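You operate a simulated robot arm through the tools that you are given. There is no shell and no other tool.

You are at the controls of a simulated robot arm. One attempt, no reset.

## Task
Shut and vent the air, bolt it off and hang the air-off tag on the peg.
Fine: shut the main air lever, open the vent lever and leave it open; once the tool gauge shows 0, slide the lock bolt across.

The check looks at the end state, three seconds after you hand in, the way a careful person would. Anything else that was tipped, shoved, dropped, spilled or broken makes it a failure.

## Robot
A 7-joint arm with a two-finger parallel gripper, fixed in place. Base frame: the origin is on the floor under the middle of its stand, x ahead of it, y to its left, z up; the work surface is at about z = 78. Lengths are in cm, angles in rad, forces in N, time in s.
It reaches about 147.9 cm from its shoulder. Its first joint turns from -2.897 to 2.897 rad. Payload 4.4 kg.
The TCP is the grasp point between the finger pads, 2.3 cm short of the fingertips. In the tool frame z runs along the fingers and y along their closing line. Largest opening 9.4 cm; finger width 3.8, thickness 1; the body of the gripper, 5.4 by 9.6 cm, starts 3.9 cm behind the TCP.
Orientation is that of the tool frame in the base frame, as [roll, pitch, yaw] about the fixed x, y, z axes, in that order (R = Rz(yaw) Ry(pitch) Rx(roll)). With the fingers straight down and closing along the base's y, the tool's x points along the base's -x, its y along +y and its z along -z.

## Interface
- The arm moves only by the tool jog_arm. Its argument "commands" is a list of rows, each an object of numbers (a shift or turn left out is 0, a gripper value left out holds the last): "tx", "ty", "tz": the shift along the base's x, y, z in mm; "ax", "ay", "az": the turn, a rotation vector about the base's x, y, z in rad. In form: [{"tx": .., "ty": .., "tz": .., "ax": .., "ay": .., "az": ..}, ...]. A call has 1 to 20 rows; each row is the pose to reach, as a shift and turn from the pose commanded when the call began. "gripper" is the gripper command, from -1 (fully open) to 1 (shut), values between in proportion, set as the call begins (left out, the last holds). A row lasts 0.2 s, in which the tool goes at most 5 cm and 0.15 rad; a call with a longer step from one row to the next is refused whole, and so is a gripper value outside its range. Where a pose cannot be reached the arm comes as near as it can. A force on the tool above 90 N (or 10 N above the force at the start of the call, whichever is more), or a blocked arm, ends the call early, and 0.2 s more pass. The fingers move at their own pace (about 7.2 cm/s each) and stop on an object; they squeeze with about 36 N. The grip force told is the motor's: it shows also when the fingers shut on nothing. Time passes only in rows, and 0.2 s behind the last, so rows that repeat a pose let the fingers close. The reply holds the time, the measured pose of the TCP, the force on the tool along the base axes, the opening and the grip force, in the units named above and with some noise, with the torque about the TCP (base axes, N m) and any sound that the robot's microphone picked up.
- Cameras (640 x 400 px; columns grow to the right, rows downward): "scene" is fixed at [40.01, -50, 156.54]; the picture's right is [0.48, -0.88, 0.00], its down [-0.45, -0.24, -0.86] and it looks along [0.76, 0.41, -0.51] (base axes); focal length 326 px, centre (320, 200). "wrist" rides on the gripper at [8.6, 1.6, -7.4] in the tool frame; the picture's right is [-0.18, 0.98, 0.00], its down [-0.58, -0.11, -0.81] and it looks along [-0.79, -0.15, 0.59] (tool axes); focal length 243 px, centre (320, 200). There is no depth. A picture from a camera that has moved, and an enlarged one, comes with that camera's place and axes in the base frame and with its lens.
- camera(camera): a new picture of that camera. It takes no simulated time.
- zoom(camera, box): a new picture of the part [left, top, right, bottom] of that camera's present view, enlarged. It takes no simulated time.
- job_done(): hands the job in; it is judged then, once.

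Places have to be worked out from the pictures, the camera data and where the tool is seen. Open the gripper and draw the arm clear of the work before you hand the job in, unless the task says otherwise.

The tools are called after ">>>" as name(argument=value, ...) on one line, values as JSON. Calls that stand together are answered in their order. jog_arm: Moves the arm, as the interface text tells. Its arguments: {"type":"object","properties":{"commands":{"type":"array"},"gripper":{"type":"number"}},"required":["commands"]} The other tools are called the same way: camera (camera) takes a picture; zoom (camera, box) takes an enlarged picture of a part of a camera's view; job_done () hands the job in.

At the start:

```text
time_s: 0.0
eef_pos: [71.81, -18.61, 136.93]
tool_rot: [3.141, -0.001, 3.141]
contact_force: [-0.9, -0.3, -0.8]
moment: [0.0, 0.0, -0.04]
gripper_width: 9.39
finger_force: 0.0
```

scene: 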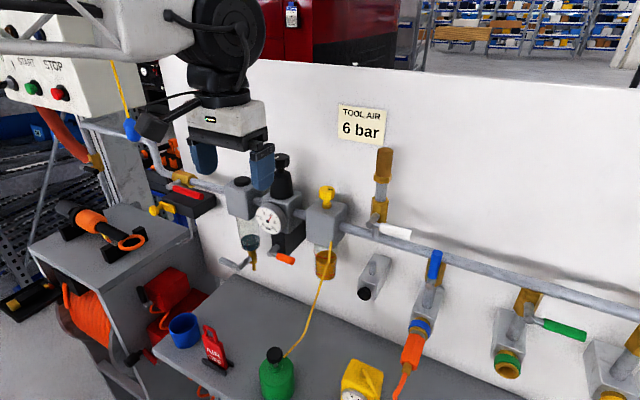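
wrist: 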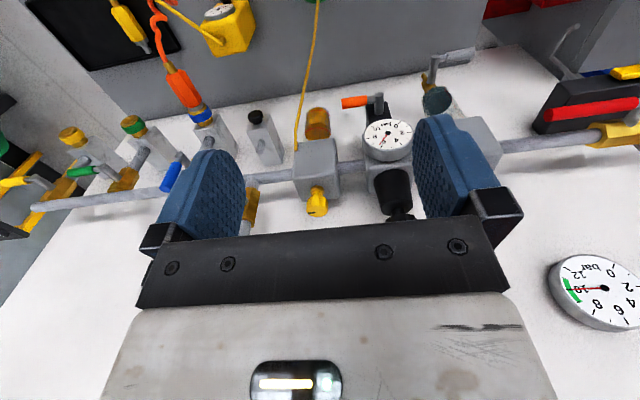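

I'll begin by looking closely at the panel in both cameras before moving anything.

>>> zoom(camera="scene", box=[80, 100, 240, 200])

>>> zoom(camera="scene", box=[200, 150, 360, 300])

>>> zoom(camera="scene", box=[340, 130, 640, 400])

>>> zoom(camera="scene", box=[0, 180, 260, 400])

>>> zoom(camera="wrist", box=[320, 0, 640, 200])

>>> zoom(camera="wrist", box=[0, 0, 320, 250])

```text
4.00 times, centred on (160, 150) of scene
camera zoom: at [40.01, -50.0, 156.54], right [0.48, -0.88, 0.0], down [-0.45, -0.24, -0.86], along [0.76, 0.41, -0.51], focal length 1304 px, centre (960, 400)
```

zoom: 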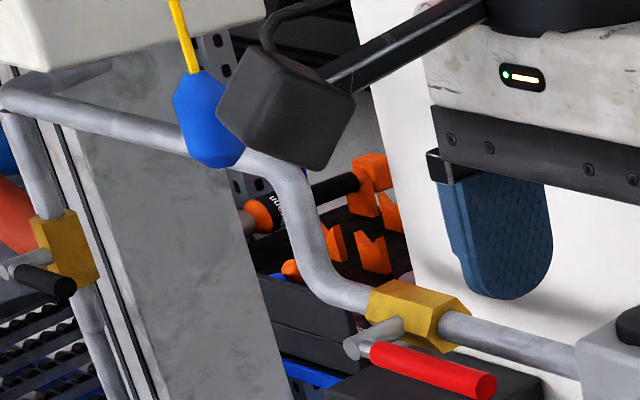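

```text
2.67 times, centred on (280, 225) of scene
camera zoom: at [40.01, -50.0, 156.54], right [0.48, -0.88, 0.0], down [-0.45, -0.24, -0.86], along [0.76, 0.41, -0.51], focal length 869 px, centre (427, 133)
```

zoom: 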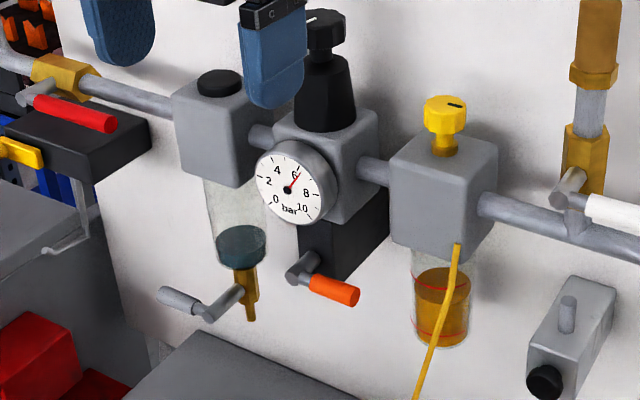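

```text
1.48 times, centred on (490, 265) of scene
camera zoom: at [40.01, -50.0, 156.54], right [0.48, -0.88, 0.0], down [-0.45, -0.24, -0.86], along [0.76, 0.41, -0.51], focal length 483 px, centre (68, 104)
```

zoom: 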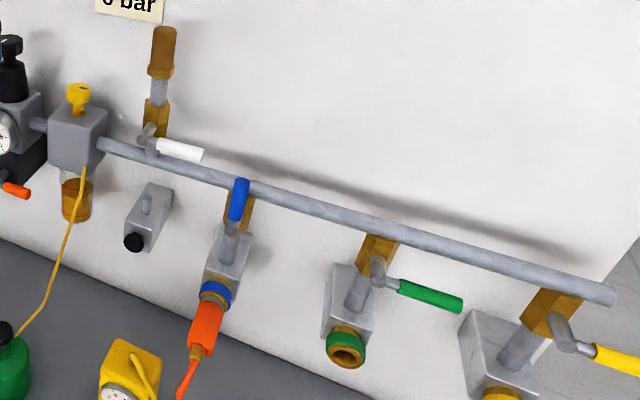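

```text
1.82 times, centred on (130, 290) of scene
camera zoom: at [40.01, -50.0, 156.54], right [0.48, -0.88, 0.0], down [-0.45, -0.24, -0.86], along [0.76, 0.41, -0.51], focal length 593 px, centre (666, 36)
```

zoom: 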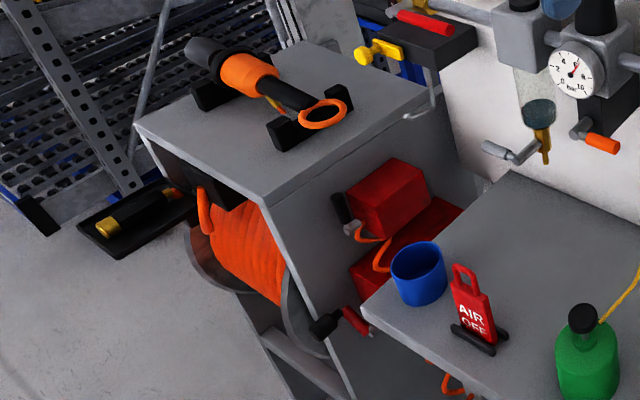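

```text
2.00 times, centred on (480, 100) of wrist
camera zoom: at [63.25, -16.93, 144.35], right [0.18, 0.98, 0.0], down [0.58, -0.11, 0.81], along [0.79, -0.15, -0.59], focal length 485 px, centre (0, 400)
```

zoom: 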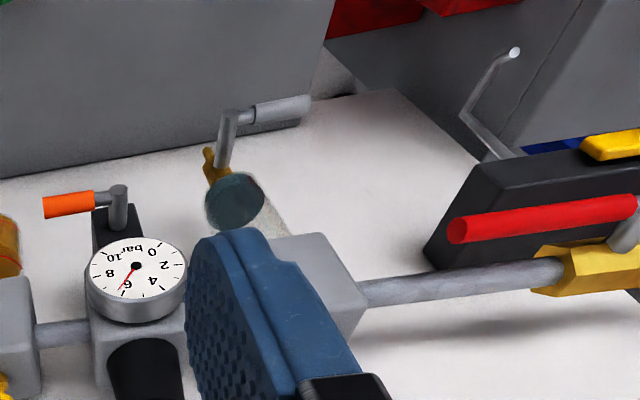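

```text
1.60 times, centred on (160, 125) of wrist
camera zoom: at [63.25, -16.93, 144.35], right [0.18, 0.98, 0.0], down [0.58, -0.11, 0.81], along [0.79, -0.15, -0.59], focal length 388 px, centre (576, 320)
```

zoom: 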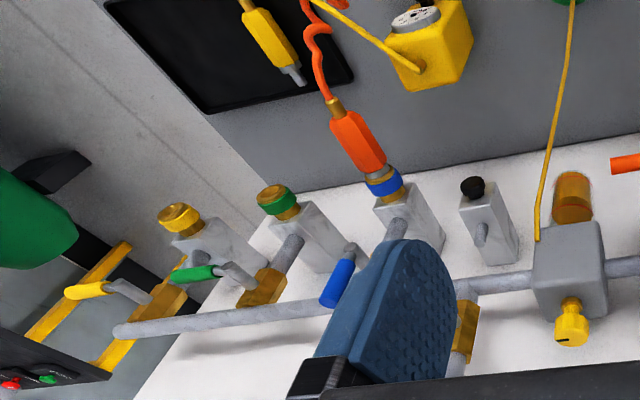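

The gauge triangulates to about [87.1, -11.5, 115.9] and the red lever's free end to about [87.6, 9.3, 116.2], so the panel faces -x. I move the wrist camera left and slightly back to look at the main valve, the bolt and the hook.

>>> jog_arm(commands=[{"tx": -10, "ty": 40}, {"tx": -20, "ty": 80}, {"tx": -30, "ty": 120}, {"tx": -40, "ty": 160}, {"tx": -40, "ty": 200}, {"tx": -40, "ty": 200}])

>>> camera(camera="wrist")

>>> camera(camera="scene")

```text
time_s: 1.4
eef_pos: [67.8, 1.51, 137.17]
tool_rot: [-3.141, 0.001, 3.142]
contact_force: [-0.3, 0.8, -0.2]
moment: [0.02, 0.01, -0.01]
gripper_width: 9.41
finger_force: 0.1
```

```text
taken
camera wrist: at [59.27, 3.17, 144.6], right [0.18, 0.98, 0.0], down [0.58, -0.11, 0.81], along [0.79, -0.15, -0.59], focal length 243 px, centre (320, 200)
```

wrist: 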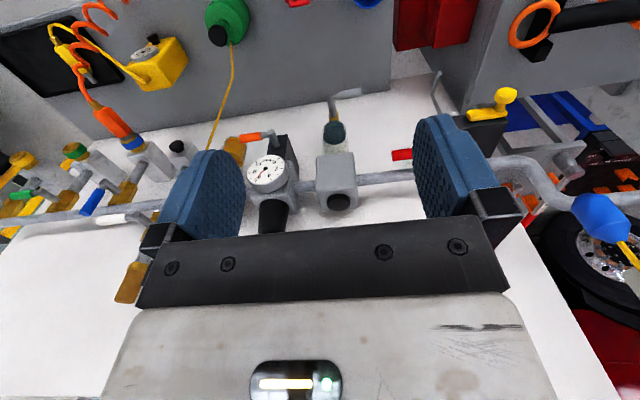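

```text
taken
```

scene: 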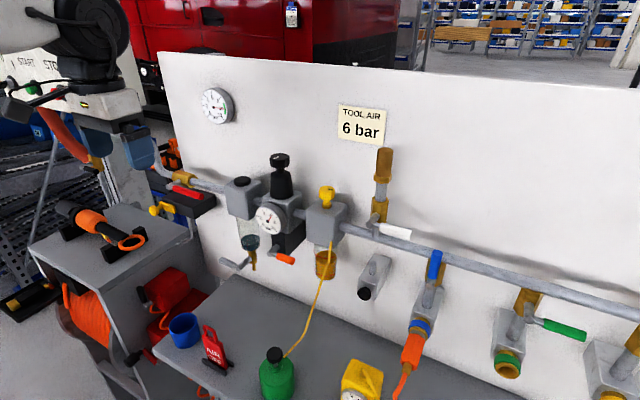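

The blue hanging item is at about [88.4, 31, 129.7], so I must stay clear of it. Now I zoom on the main valve, lock box and the levers from both cameras.

>>> zoom(camera="wrist", box=[380, 40, 640, 240])

>>> zoom(camera="wrist", box=[220, 60, 420, 220])

>>> zoom(camera="wrist", box=[0, 80, 220, 310])

>>> zoom(camera="scene", box=[120, 150, 240, 270])

>>> zoom(camera="scene", box=[330, 140, 450, 310])

>>> zoom(camera="scene", box=[190, 70, 290, 140])

>>> zoom(camera="scene", box=[150, 290, 290, 400])

```text
2.00 times, centred on (510, 140) of wrist
camera zoom: at [59.27, 3.17, 144.6], right [0.18, 0.98, 0.0], down [0.58, -0.11, 0.81], along [0.79, -0.15, -0.59], focal length 485 px, centre (-60, 320)
```

zoom: 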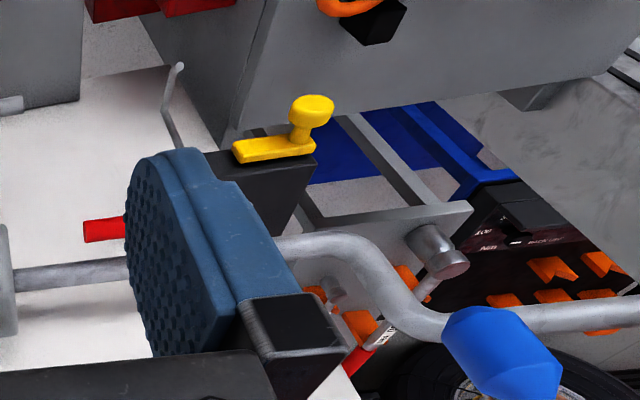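

```text
2.50 times, centred on (320, 140) of wrist
camera zoom: at [59.27, 3.17, 144.6], right [0.18, 0.98, 0.0], down [0.58, -0.11, 0.81], along [0.79, -0.15, -0.59], focal length 606 px, centre (320, 350)
```

zoom: 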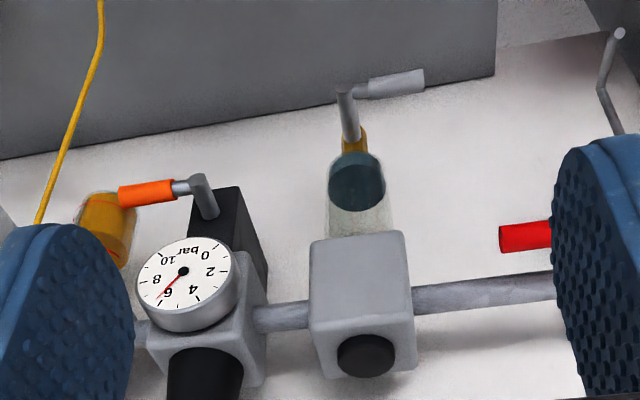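

```text
1.74 times, centred on (110, 195) of wrist
camera zoom: at [59.27, 3.17, 144.6], right [0.18, 0.98, 0.0], down [0.58, -0.11, 0.81], along [0.79, -0.15, -0.59], focal length 422 px, centre (685, 209)
```

zoom: 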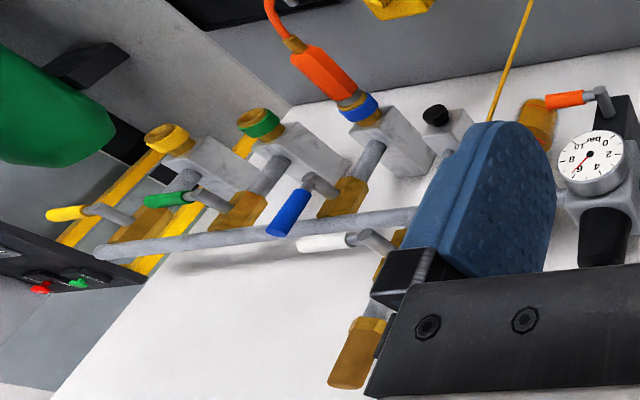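

```text
3.33 times, centred on (180, 210) of scene
camera zoom: at [40.01, -50.0, 156.54], right [0.48, -0.88, 0.0], down [-0.45, -0.24, -0.86], along [0.76, 0.41, -0.51], focal length 1087 px, centre (787, 167)
```

zoom: 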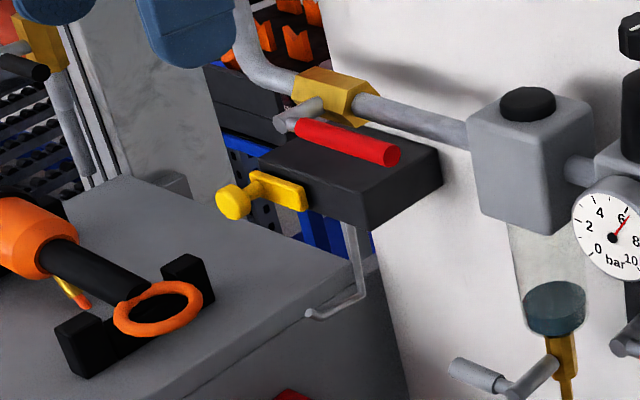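

```text
2.35 times, centred on (390, 225) of scene
camera zoom: at [40.01, -50.0, 156.54], right [0.48, -0.88, 0.0], down [-0.45, -0.24, -0.86], along [0.76, 0.41, -0.51], focal length 767 px, centre (155, 141)
```

zoom: 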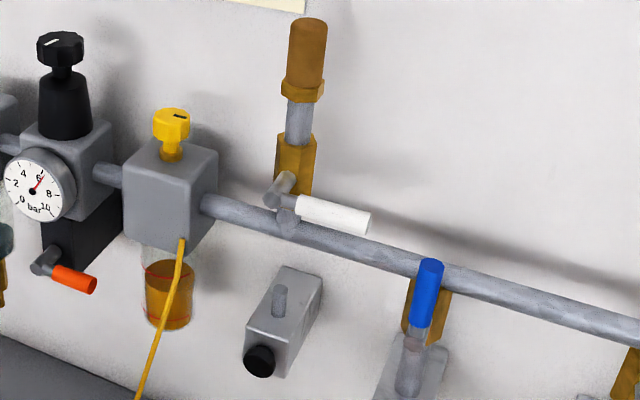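

```text
5.71 times, centred on (240, 105) of scene
camera zoom: at [40.01, -50.0, 156.54], right [0.48, -0.88, 0.0], down [-0.45, -0.24, -0.86], along [0.76, 0.41, -0.51], focal length 1863 px, centre (777, 743)
```

zoom: 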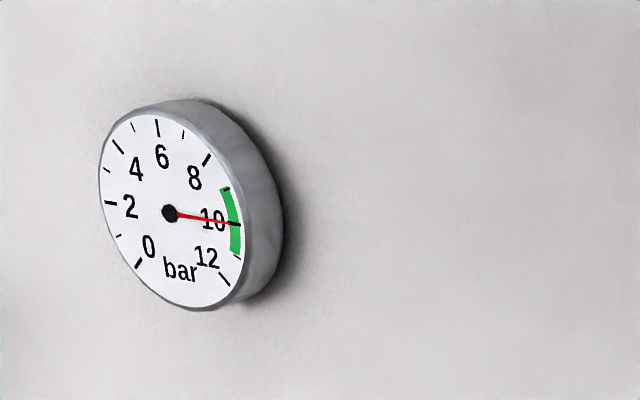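

```text
3.64 times, centred on (220, 345) of scene
camera zoom: at [40.01, -50.0, 156.54], right [0.48, -0.88, 0.0], down [-0.45, -0.24, -0.86], along [0.76, 0.41, -0.51], focal length 1186 px, centre (684, -327)
```

zoom: 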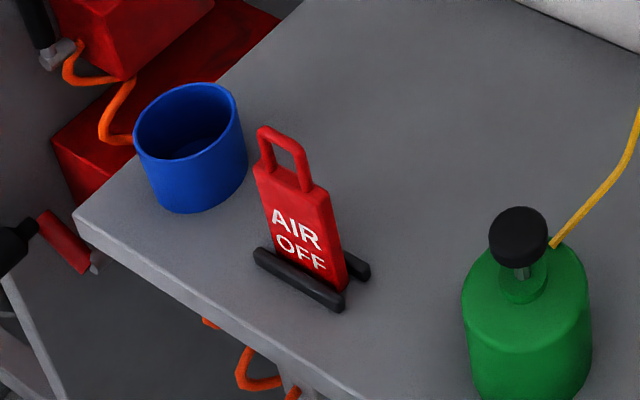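

The yellow bolt sits on the front (-x) face of a black box under the red lever, with a bent peg below it. I move closer above to see how the lever, bolt and box fit together.

>>> jog_arm(commands=[{"tx": 10, "ty": 30, "tz": -10}, {"tx": 20, "ty": 60, "tz": -20}, {"tx": 30, "ty": 90, "tz": -30}, {"tx": 40, "ty": 120, "tz": -40}, {"tx": 50, "ty": 140, "tz": -50}, {"tx": 50, "ty": 140, "tz": -50}])

>>> camera(camera="wrist")

>>> camera(camera="scene")

>>> zoom(camera="wrist", box=[240, 0, 440, 220])

```text
time_s: 2.8
eef_pos: [72.87, 15.66, 131.8]
tool_rot: [3.141, 0.0, 3.14]
contact_force: [0.9, 0.7, 0.5]
moment: [0.0, -0.02, 0.0]
gripper_width: 9.42
finger_force: 0.1
```

```text
taken
camera wrist: at [64.36, 17.26, 139.26], right [0.18, 0.98, 0.0], down [0.58, -0.11, 0.81], along [0.79, -0.15, -0.59], focal length 243 px, centre (320, 200)
```

wrist: 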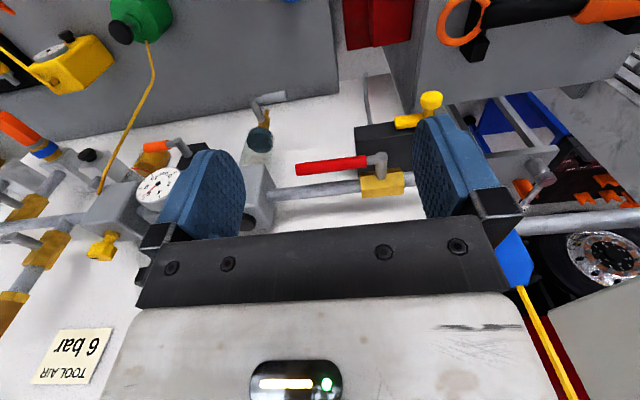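

```text
taken
```

scene: 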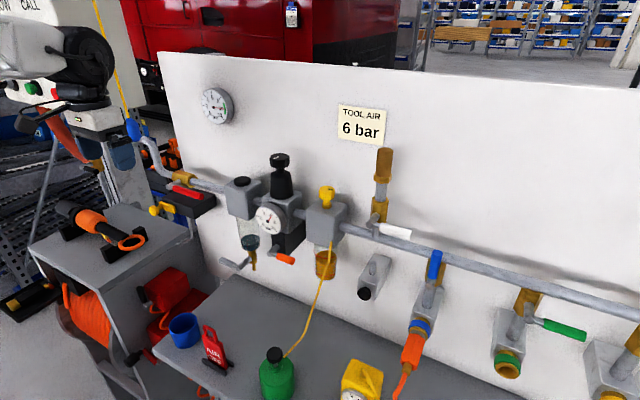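

```text
1.82 times, centred on (340, 110) of wrist
camera zoom: at [64.36, 17.26, 139.26], right [0.18, 0.98, 0.0], down [0.58, -0.11, 0.81], along [0.79, -0.15, -0.59], focal length 441 px, centre (284, 364)
```

zoom: 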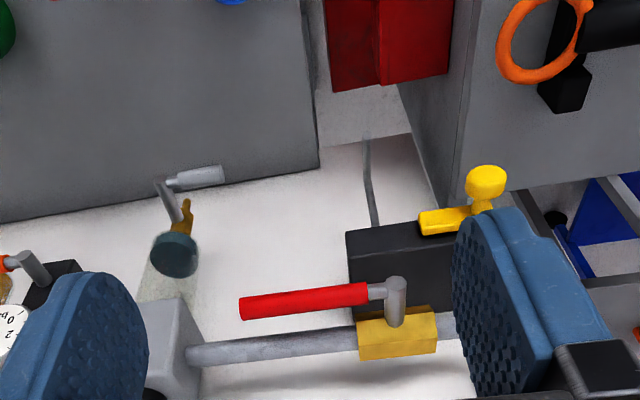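

I need sharper detail of the lock box and the valve, so I zoom in further on both views.

>>> zoom(camera="wrist", box=[340, 70, 450, 200])

>>> zoom(camera="scene", box=[140, 160, 225, 215])

>>> zoom(camera="scene", box=[140, 190, 240, 280])

```text
3.08 times, centred on (395, 135) of wrist
camera zoom: at [64.36, 17.26, 139.26], right [0.18, 0.98, 0.0], down [0.58, -0.11, 0.81], along [0.79, -0.15, -0.59], focal length 746 px, centre (89, 400)
```

zoom: 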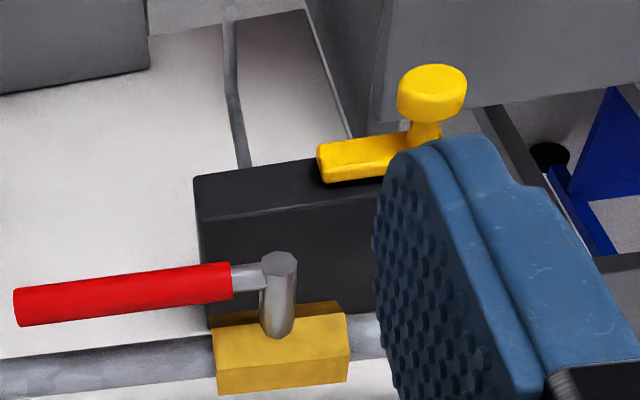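

```text
7.27 times, centred on (182, 188) of scene
camera zoom: at [40.01, -50.0, 156.54], right [0.48, -0.88, 0.0], down [-0.45, -0.24, -0.86], along [0.76, 0.41, -0.51], focal length 2371 px, centre (1320, 291)
```

zoom: 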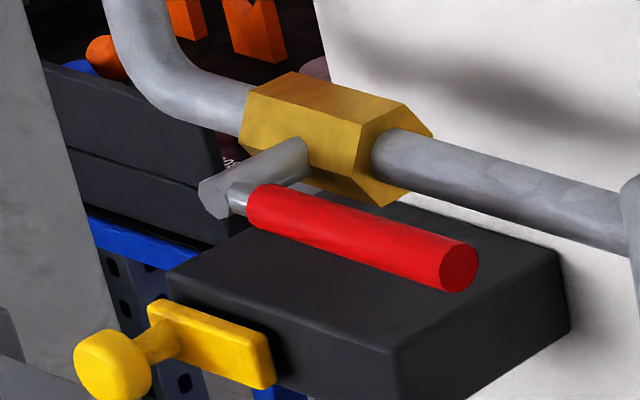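

```text
4.44 times, centred on (190, 235) of scene
camera zoom: at [40.01, -50.0, 156.54], right [0.48, -0.88, 0.0], down [-0.45, -0.24, -0.86], along [0.76, 0.41, -0.51], focal length 1449 px, centre (898, 44)
```

zoom: 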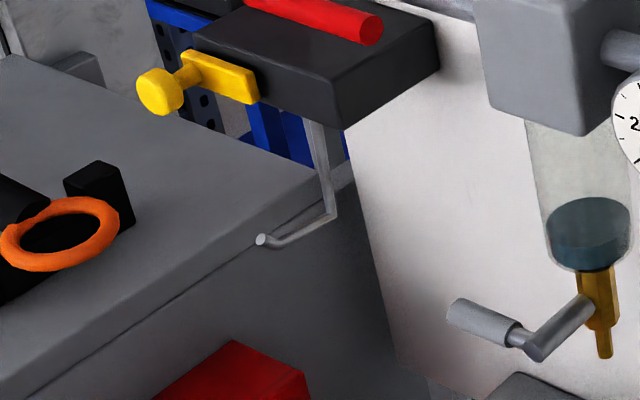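

Now worked out: red lever pivot ≈ [x 87.9, y 21, z 116] with the handle out to y 9.4; lock box y 18–31, z 104.7–108, front at x ≈ 91; bolt's knob ≈ [86.9, 29.6, 106.4]. Next I look at the orange and white levers to decide which one is the vent.

>>> jog_arm(commands=[{"tx": -10, "ty": -40, "tz": 0}, {"tx": -20, "ty": -80, "tz": 0}, {"tx": -20, "ty": -120, "tz": 0}, {"tx": -20, "ty": -160, "tz": -10}, {"tx": -20, "ty": -200, "tz": -20}, {"tx": -20, "ty": -240, "tz": -30}, {"tx": -20, "ty": -280, "tz": -40}, {"tx": -20, "ty": -320, "tz": -50}, {"tx": -20, "ty": -320, "tz": -50}])

>>> camera(camera="wrist")

>>> zoom(camera="wrist", box=[240, 0, 440, 220])

>>> zoom(camera="wrist", box=[0, 80, 200, 300])

>>> camera(camera="scene")

```text
time_s: 4.8
eef_pos: [70.79, -16.54, 127.05]
tool_rot: [-3.14, -0.001, 3.141]
contact_force: [-0.3, -1.1, 1.0]
moment: [-0.01, 0.02, 0.02]
gripper_width: 9.41
finger_force: 0.1
```

```text
taken
camera wrist: at [62.2, -14.94, 134.47], right [0.18, 0.98, 0.0], down [0.58, -0.11, 0.81], along [0.79, -0.15, -0.59], focal length 243 px, centre (320, 200)
```

wrist: 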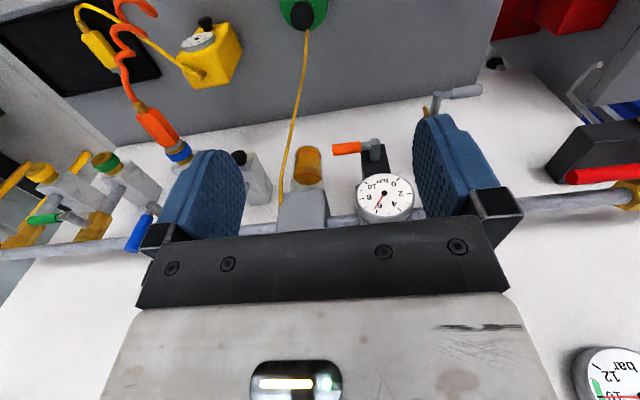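

```text
1.82 times, centred on (340, 110) of wrist
camera zoom: at [62.2, -14.94, 134.47], right [0.18, 0.98, 0.0], down [0.58, -0.11, 0.81], along [0.79, -0.15, -0.59], focal length 441 px, centre (284, 364)
```

zoom: 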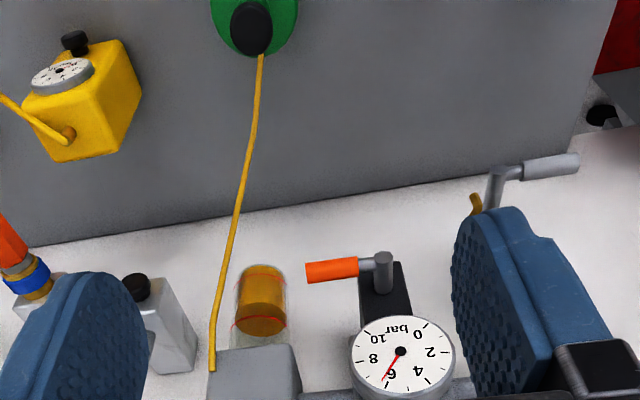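

```text
1.82 times, centred on (100, 190) of wrist
camera zoom: at [62.2, -14.94, 134.47], right [0.18, 0.98, 0.0], down [0.58, -0.11, 0.81], along [0.79, -0.15, -0.59], focal length 441 px, centre (720, 218)
```

zoom: 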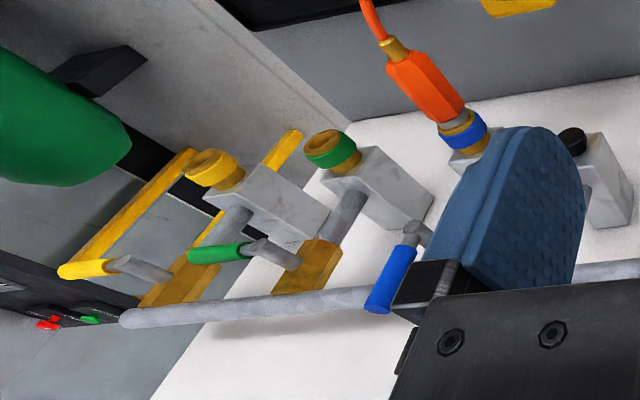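

```text
taken
```

scene: 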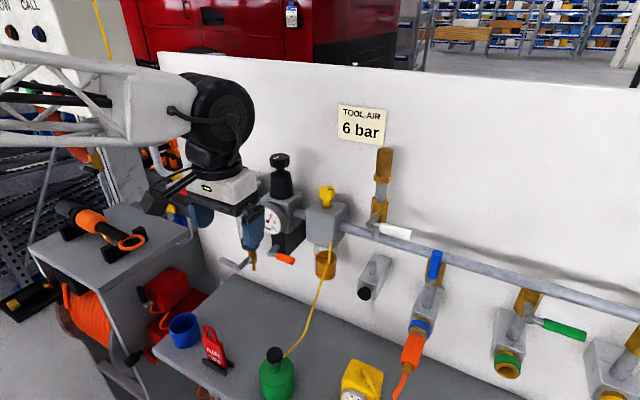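

The white lever sits on a vertical branch ending in a brass silencer, crosswise (closed), so it looks like the vent. To work levers, bolt and tag I want the fingers pointing at the panel with the camera on top, so I back off and start yawing the wrist.

>>> jog_arm(commands=[{"tx": -30, "ty": 20, "tz": 20, "az": 0.14}, {"tx": -60, "ty": 40, "tz": 40, "az": 0.28}, {"tx": -90, "ty": 60, "tz": 60, "az": 0.42}, {"tx": -120, "ty": 80, "tz": 80, "az": 0.56}, {"tx": -120, "ty": 80, "tz": 80, "az": 0.7}, {"tx": -120, "ty": 80, "tz": 80, "az": 0.84}, {"tx": -120, "ty": 80, "tz": 80, "az": 0.98}, {"tx": -120, "ty": 80, "tz": 80, "az": 1.12}, {"tx": -120, "ty": 80, "tz": 80, "az": 1.26}, {"tx": -120, "ty": 80, "tz": 80, "az": 1.4}, {"tx": -120, "ty": 80, "tz": 80, "az": 1.54}, {"tx": -120, "ty": 80, "tz": 80, "az": 1.54}])

>>> camera(camera="scene")

```text
time_s: 7.4
eef_pos: [58.9, -8.68, 134.83]
tool_rot: [-3.141, 0.0, -1.6]
contact_force: [-0.7, 0.5, -1.0]
moment: [0.03, -0.01, 0.0]
gripper_width: 9.41
finger_force: 0.0
```

```text
taken
```

scene: 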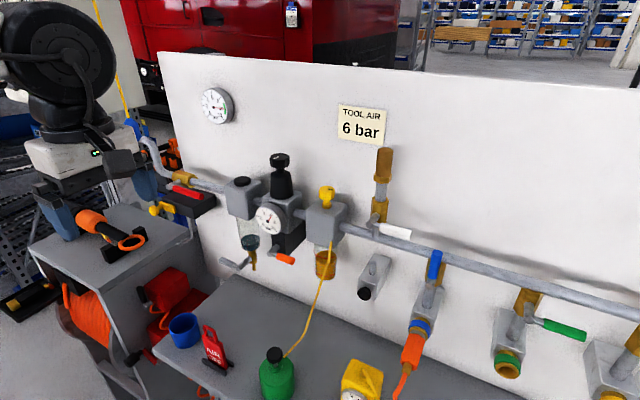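

The yaw reached -1.6 without trouble; I continue the same turn towards yaw 0.

>>> jog_arm(commands=[{"az": 0.14}, {"az": 0.28}, {"az": 0.42}, {"az": 0.56}, {"az": 0.7}, {"az": 0.84}, {"az": 0.98}, {"az": 1.12}, {"az": 1.26}, {"az": 1.4}, {"az": 1.54}, {"az": 1.6}, {"az": 1.6}])

>>> camera(camera="scene")

```text
time_s: 10.2
eef_pos: [58.76, -8.53, 134.87]
tool_rot: [3.139, 0.0, -0.278]
contact_force: [0.4, -0.4, -0.1]
moment: [0.02, 0.0, 0.0]
gripper_width: 9.4
finger_force: 0.0
out of reach, approached as far as the arm can: row 10, 11, 12, 13
```

```text
taken
```

scene: 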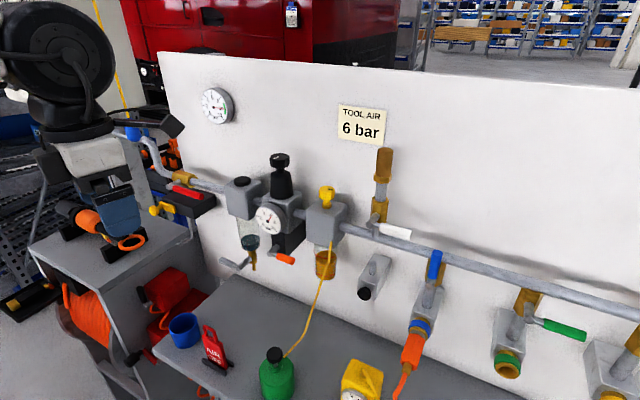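

The wrist hits its limit at yaw -0.28, so the camera-up pose isn't comfortable everywhere. I go back to the original yaw (which leaves the most freedom) and at the same time descend toward a view of the tag near [73, -2.5, 82].

>>> jog_arm(commands=[{"az": -0.143, "tz": -10}, {"az": -0.286, "tz": -20}, {"az": -0.429, "tz": -30}, {"az": -0.572, "tz": -40}, {"az": -0.715, "tz": -50}, {"az": -0.858, "tz": -60}, {"az": -1.001, "tz": -70}, {"az": -1.144, "tz": -80}, {"az": -1.287, "tz": -90}, {"az": -1.43, "tz": -100}, {"az": -1.573, "tz": -110}, {"az": -1.716, "tz": -120}, {"az": -1.859, "tz": -130}, {"az": -2.002, "tz": -140}, {"az": -2.145, "tz": -150}, {"az": -2.288, "tz": -160}, {"az": -2.431, "tz": -170}, {"az": -2.574, "tz": -180}, {"az": -2.717, "tz": -190}, {"az": -2.86, "tz": -200}])

>>> camera(camera="wrist")

>>> camera(camera="scene")

```text
time_s: 14.4
eef_pos: [58.81, -8.62, 114.86]
tool_rot: [3.138, -0.001, -3.141]
contact_force: [0.2, 0.0, -1.1]
moment: [-0.02, -0.01, 0.0]
gripper_width: 9.4
finger_force: 0.1
```

```text
taken
camera wrist: at [50.26, -7.02, 122.39], right [0.18, 0.98, 0.0], down [0.58, -0.11, 0.81], along [0.79, -0.15, -0.59], focal length 243 px, centre (320, 200)
```

wrist: 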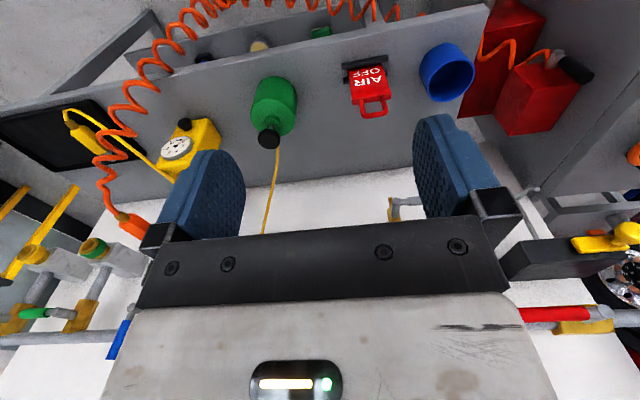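

```text
taken
```

scene: 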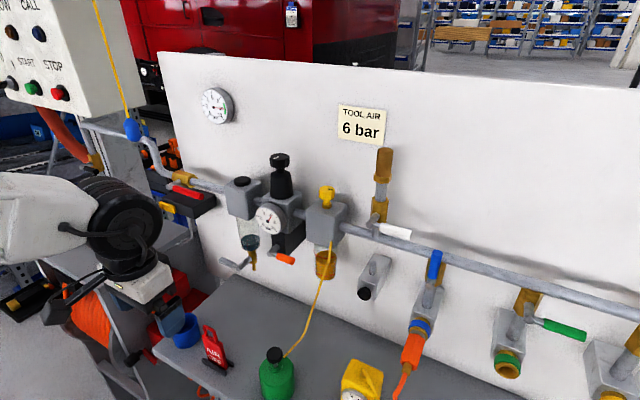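

Back at yaw π. I zoom on the tag and the peg in both views to measure them.

>>> zoom(camera="wrist", box=[310, 20, 490, 140])

>>> zoom(camera="scene", box=[170, 310, 260, 390])

>>> zoom(camera="scene", box=[150, 200, 240, 270])

>>> zoom(camera="wrist", box=[490, 160, 640, 260])

```text
3.33 times, centred on (400, 80) of wrist
camera zoom: at [50.26, -7.02, 122.39], right [0.18, 0.98, 0.0], down [0.58, -0.11, 0.81], along [0.79, -0.15, -0.59], focal length 809 px, centre (53, 600)
```

zoom: 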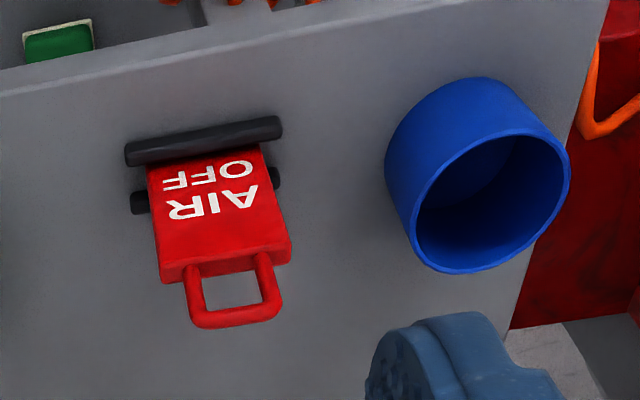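

```text
5.00 times, centred on (215, 350) of scene
camera zoom: at [40.01, -50.0, 156.54], right [0.48, -0.88, 0.0], down [-0.45, -0.24, -0.86], along [0.76, 0.41, -0.51], focal length 1630 px, centre (845, -550)
```

zoom: 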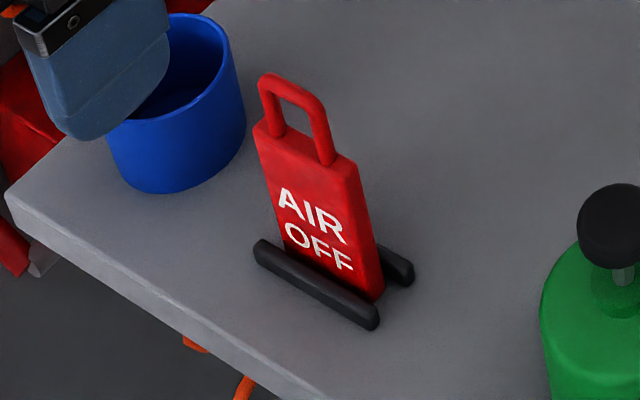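

```text
5.71 times, centred on (195, 235) of scene
camera zoom: at [40.01, -50.0, 156.54], right [0.48, -0.88, 0.0], down [-0.45, -0.24, -0.86], along [0.76, 0.41, -0.51], focal length 1863 px, centre (1034, 0)
```

zoom: 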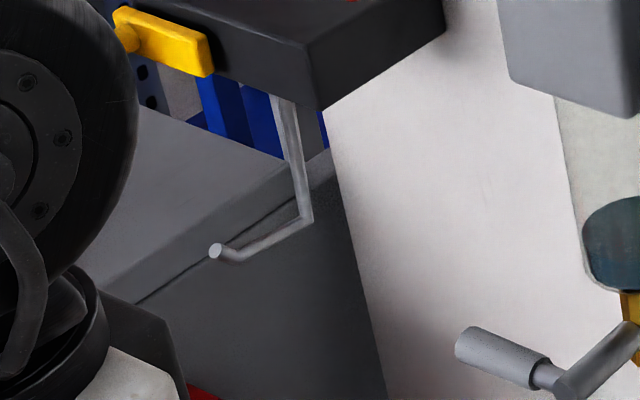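

```text
4.00 times, centred on (565, 210) of wrist
camera zoom: at [50.26, -7.02, 122.39], right [0.18, 0.98, 0.0], down [0.58, -0.11, 0.81], along [0.79, -0.15, -0.59], focal length 970 px, centre (-660, 160)
```

zoom: 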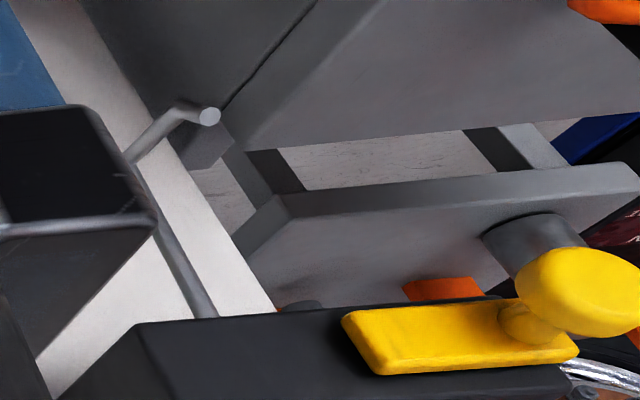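

Measured: tag plate y -0.4…-6.1 at x≈71.8, top z≈88.2, loop top ≈92; peg tip ≈[85.3, 20.8, 98.6] with its bar running back to x≈90.7 at z≈97. Now I pitch the gripper forward 0.6 rad so the camera looks straight at the panel for a frontal look at all levers.

>>> jog_arm(commands=[{"ay": -0.12, "tx": 10}, {"ay": -0.24, "tx": 20}, {"ay": -0.36, "tx": 30}, {"ay": -0.48, "tx": 40}, {"ay": -0.6, "tx": 50}, {"ay": -0.6, "tx": 50}])

>>> camera(camera="wrist")

>>> camera(camera="scene")

```text
time_s: 15.8
eef_pos: [63.95, -8.59, 115.1]
tool_rot: [3.139, 0.599, -3.14]
contact_force: [-0.4, 0.3, 0.6]
moment: [0.02, -0.02, -0.01]
gripper_width: 9.39
finger_force: 0.1
```

```text
taken
camera wrist: at [52.56, -7.03, 116.23], right [0.15, 0.98, 0.1], down [0.02, -0.11, 0.99], along [0.99, -0.14, -0.04], focal length 243 px, centre (320, 200)
```

wrist: 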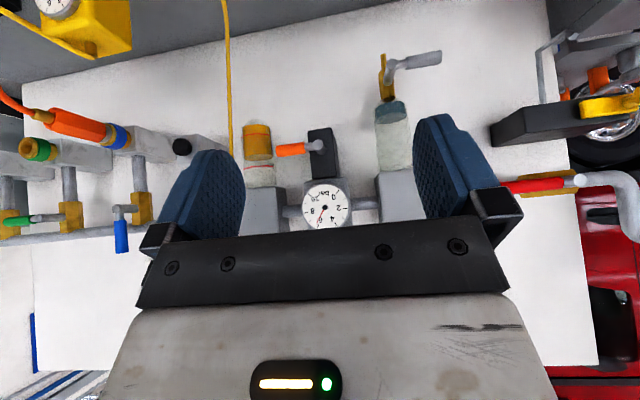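

```text
taken
```

scene: 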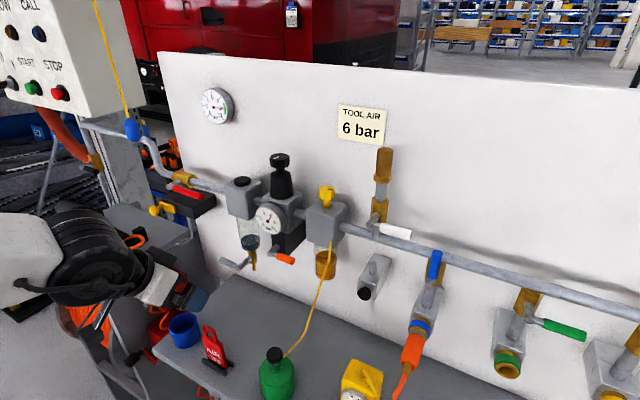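

>>> zoom(camera="wrist", box=[230, 90, 430, 235])

>>> zoom(camera="wrist", box=[480, 20, 640, 240])

>>> zoom(camera="scene", box=[230, 180, 330, 290])

```text
2.76 times, centred on (330, 162) of wrist
camera zoom: at [52.56, -7.03, 116.23], right [0.15, 0.98, 0.1], down [0.02, -0.11, 0.99], along [0.99, -0.14, -0.04], focal length 669 px, centre (292, 303)
```

zoom: 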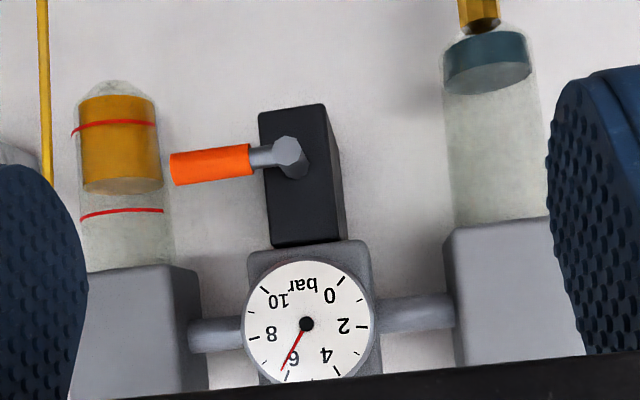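

```text
1.82 times, centred on (560, 130) of wrist
camera zoom: at [52.56, -7.03, 116.23], right [0.15, 0.98, 0.1], down [0.02, -0.11, 0.99], along [0.99, -0.14, -0.04], focal length 441 px, centre (-116, 327)
```

zoom: 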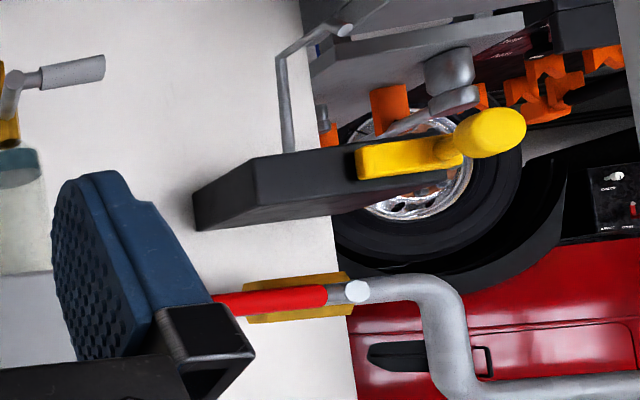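

```text
3.64 times, centred on (280, 235) of scene
camera zoom: at [40.01, -50.0, 156.54], right [0.48, -0.88, 0.0], down [-0.45, -0.24, -0.86], along [0.76, 0.41, -0.51], focal length 1186 px, centre (466, 73)
```

zoom: 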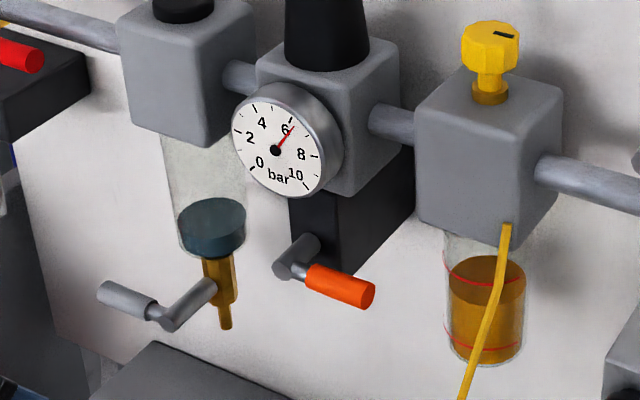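

The frontal view confirms it: white lever valve with silencer is the vent; the orange one sits on a closed block under the regulator. I now pitch further to 1.05 rad, close the fingers and move to a staging point in front of and above the red lever.

>>> jog_arm(commands=[{"ay": -0.06, "tx": 12, "ty": 29, "tz": 12}, {"ay": -0.12, "tx": 25, "ty": 58, "tz": 25}, {"ay": -0.18, "tx": 37, "ty": 87, "tz": 37}, {"ay": -0.24, "tx": 50, "ty": 116, "tz": 50}, {"ay": -0.3, "tx": 62, "ty": 145, "tz": 62}, {"ay": -0.36, "tx": 75, "ty": 174, "tz": 75}, {"ay": -0.42, "tx": 87, "ty": 203, "tz": 87}, {"ay": -0.45, "tx": 100, "ty": 231, "tz": 95}, {"ay": -0.45, "tx": 100, "ty": 231, "tz": 95}], gripper=1)

>>> camera(camera="wrist")

>>> camera(camera="scene")

```text
time_s: 17.8
eef_pos: [73.82, 14.52, 124.31]
tool_rot: [-3.141, 1.05, -3.136]
contact_force: [0.6, 0.2, -0.4]
moment: [0.03, -0.02, 0.01]
gripper_width: 0.0
finger_force: 35.9
```

```text
taken
camera wrist: at [63.09, 16.08, 120.4], right [0.09, 0.98, 0.16], down [-0.41, -0.11, 0.91], along [0.91, -0.14, 0.39], focal length 243 px, centre (320, 200)
```

wrist: 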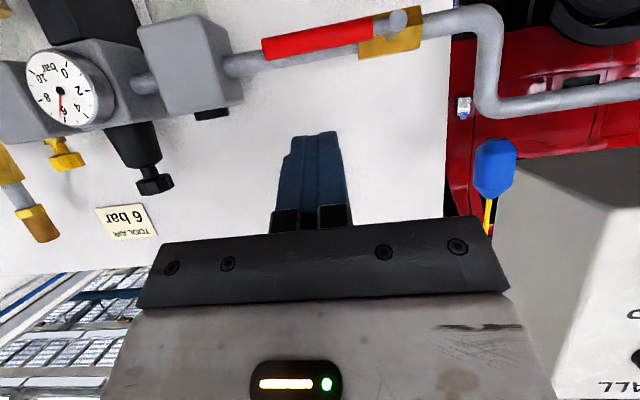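

```text
taken
```

scene: 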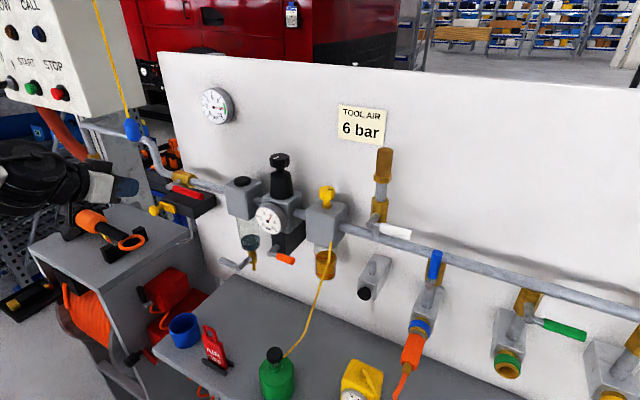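

Fingers are shut and the lever, pipe and gauges are clear of the tool. I move in over the red handle to x≈87.5, z≈120, just above it.

>>> jog_arm(commands=[{"tx": 35}, {"tx": 70}, {"tx": 105}, {"tx": 137}, {"tx": 137, "tz": -20}, {"tx": 137, "tz": -40}, {"tx": 137, "tz": -40}])

>>> camera(camera="wrist")

>>> zoom(camera="scene", box=[100, 120, 260, 240])

```text
time_s: 19.4
eef_pos: [87.77, 14.51, 120.3]
tool_rot: [-3.141, 1.049, -3.135]
contact_force: [0.1, 0.5, 0.1]
moment: [-0.01, -0.01, -0.01]
gripper_width: 0.0
finger_force: 35.9
```

```text
taken
camera wrist: at [76.97, 16.19, 116.54], right [0.09, 0.98, 0.16], down [-0.41, -0.11, 0.91], along [0.91, -0.14, 0.39], focal length 243 px, centre (320, 200)
```

wrist: 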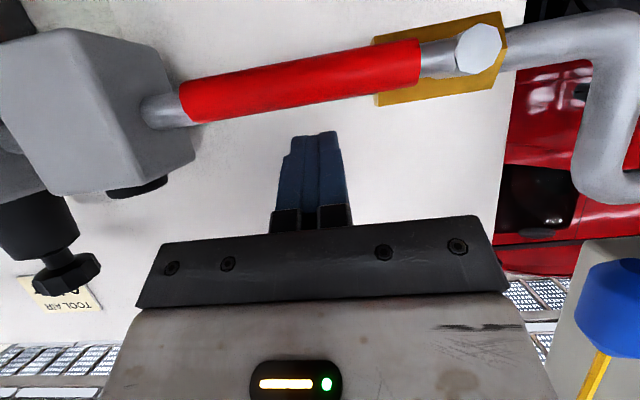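

```text
3.33 times, centred on (180, 180) of scene
camera zoom: at [40.01, -50.0, 156.54], right [0.48, -0.88, 0.0], down [-0.45, -0.24, -0.86], along [0.76, 0.41, -0.51], focal length 1087 px, centre (787, 267)
```

zoom: 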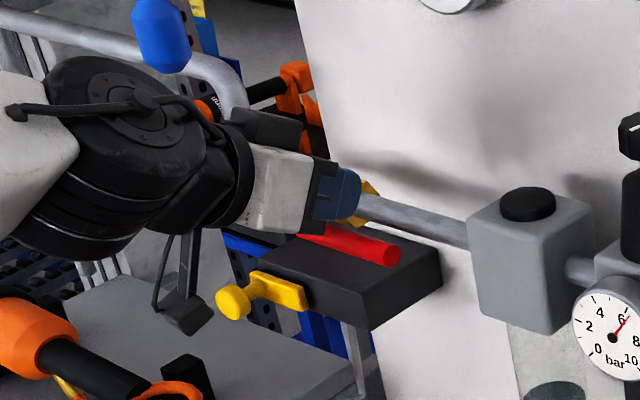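

Fingers are just over the handle, no contact yet. I press down gently about 3 cm along the lever's arc to test whether it turns downward.

>>> jog_arm(commands=[{"tx": -2, "tz": -6}, {"tx": -3, "ty": -1, "tz": -12}, {"tx": -3, "ty": -3, "tz": -18}, {"tx": -3, "ty": -6, "tz": -27}])

>>> camera(camera="wrist")

>>> zoom(camera="scene", box=[100, 120, 260, 240])

```text
time_s: 20.4
eef_pos: [87.43, 13.91, 117.78]
tool_rot: [-3.137, 1.049, -3.134]
contact_force: [1.4, 2.0, 3.5]
moment: [0.11, -0.06, 0.0]
gripper_width: 0.0
finger_force: 36.0
```

```text
taken
camera wrist: at [76.61, 15.49, 113.96], right [0.09, 0.98, 0.16], down [-0.41, -0.11, 0.91], along [0.91, -0.14, 0.39], focal length 243 px, centre (320, 200)
```

wrist: 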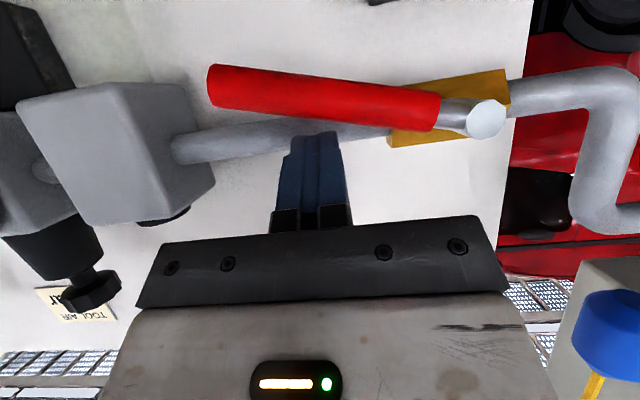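

```text
3.33 times, centred on (180, 180) of scene
camera zoom: at [40.01, -50.0, 156.54], right [0.48, -0.88, 0.0], down [-0.45, -0.24, -0.86], along [0.76, 0.41, -0.51], focal length 1087 px, centre (787, 267)
```

zoom: 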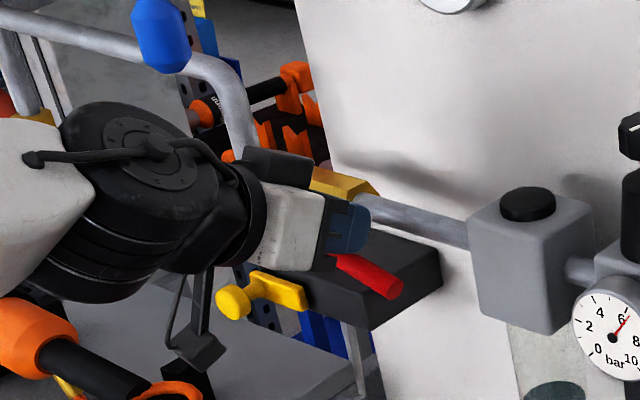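

The red lever turns downward easily (~4 N). I follow its arc down through about 80° now.

>>> jog_arm(commands=[{"ty": -2, "tz": -10}, {"ty": -2, "tz": -20}, {"ty": 0, "tz": -30}, {"ty": 3, "tz": -40}, {"ty": 8, "tz": -49}, {"ty": 14, "tz": -58}, {"ty": 22, "tz": -66}, {"ty": 31, "tz": -73}, {"ty": 38, "tz": -77}])

>>> camera(camera="wrist")

>>> zoom(camera="scene", box=[100, 120, 260, 240])

```text
time_s: 22.4
eef_pos: [87.28, 17.77, 109.88]
tool_rot: [-3.138, 1.047, -3.135]
contact_force: [0.3, -1.8, -1.3]
moment: [-0.06, -0.01, -0.01]
gripper_width: 0.0
finger_force: 36.0
```

```text
taken
camera wrist: at [76.57, 19.32, 106.09], right [0.09, 0.98, 0.16], down [-0.41, -0.11, 0.91], along [0.91, -0.14, 0.39], focal length 243 px, centre (320, 200)
```

wrist: 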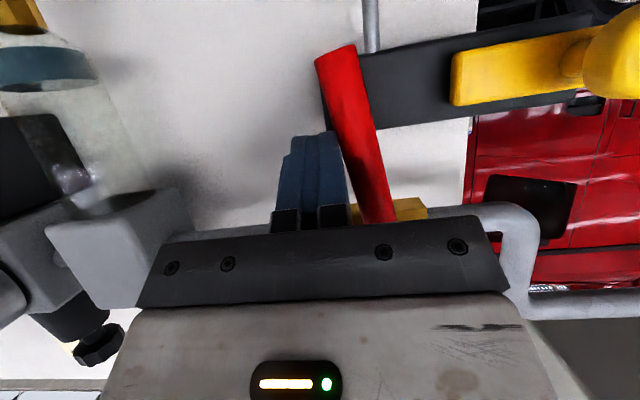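

```text
3.33 times, centred on (180, 180) of scene
camera zoom: at [40.01, -50.0, 156.54], right [0.48, -0.88, 0.0], down [-0.45, -0.24, -0.86], along [0.76, 0.41, -0.51], focal length 1087 px, centre (787, 267)
```

zoom: 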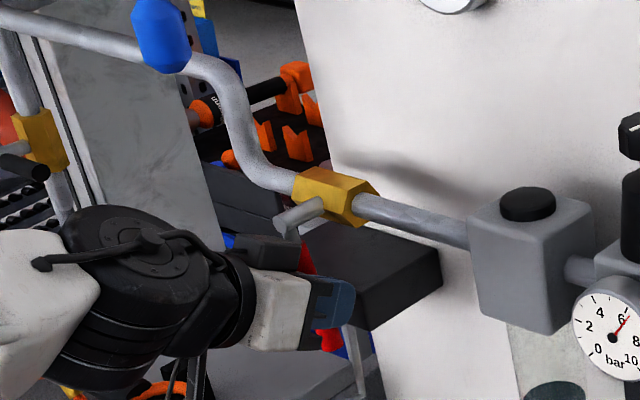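

The lever is almost vertical in front of the lock box. I nudge further in +y in small steps until it stops at 90°.

>>> jog_arm(commands=[{"ty": 5, "tz": -2}, {"ty": 10, "tz": -4}, {"ty": 14, "tz": -4}, {"ty": 17, "tz": -4}, {"ty": 17, "tz": -4}])

>>> camera(camera="wrist")

```text
time_s: 23.7
eef_pos: [87.26, 18.95, 109.58]
tool_rot: [-3.137, 1.047, -3.141]
contact_force: [-11.2, -33.7, 3.7]
moment: [0.52, -0.18, -0.09]
gripper_width: 0.0
finger_force: 35.9
stopped in row 5: the force on the tool passed its limit at 93 N (the readings are from after the stop); the commanded pose is now the measured one
```

```text
taken
camera wrist: at [76.59, 20.57, 105.85], right [0.1, 0.98, 0.16], down [-0.41, -0.11, 0.91], along [0.91, -0.15, 0.39], focal length 243 px, centre (320, 200)
```

wrist: 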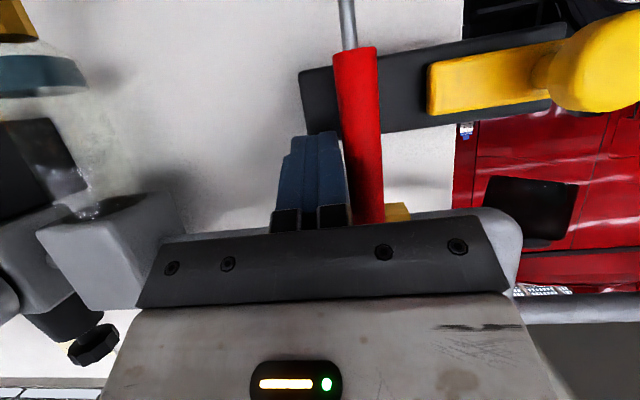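

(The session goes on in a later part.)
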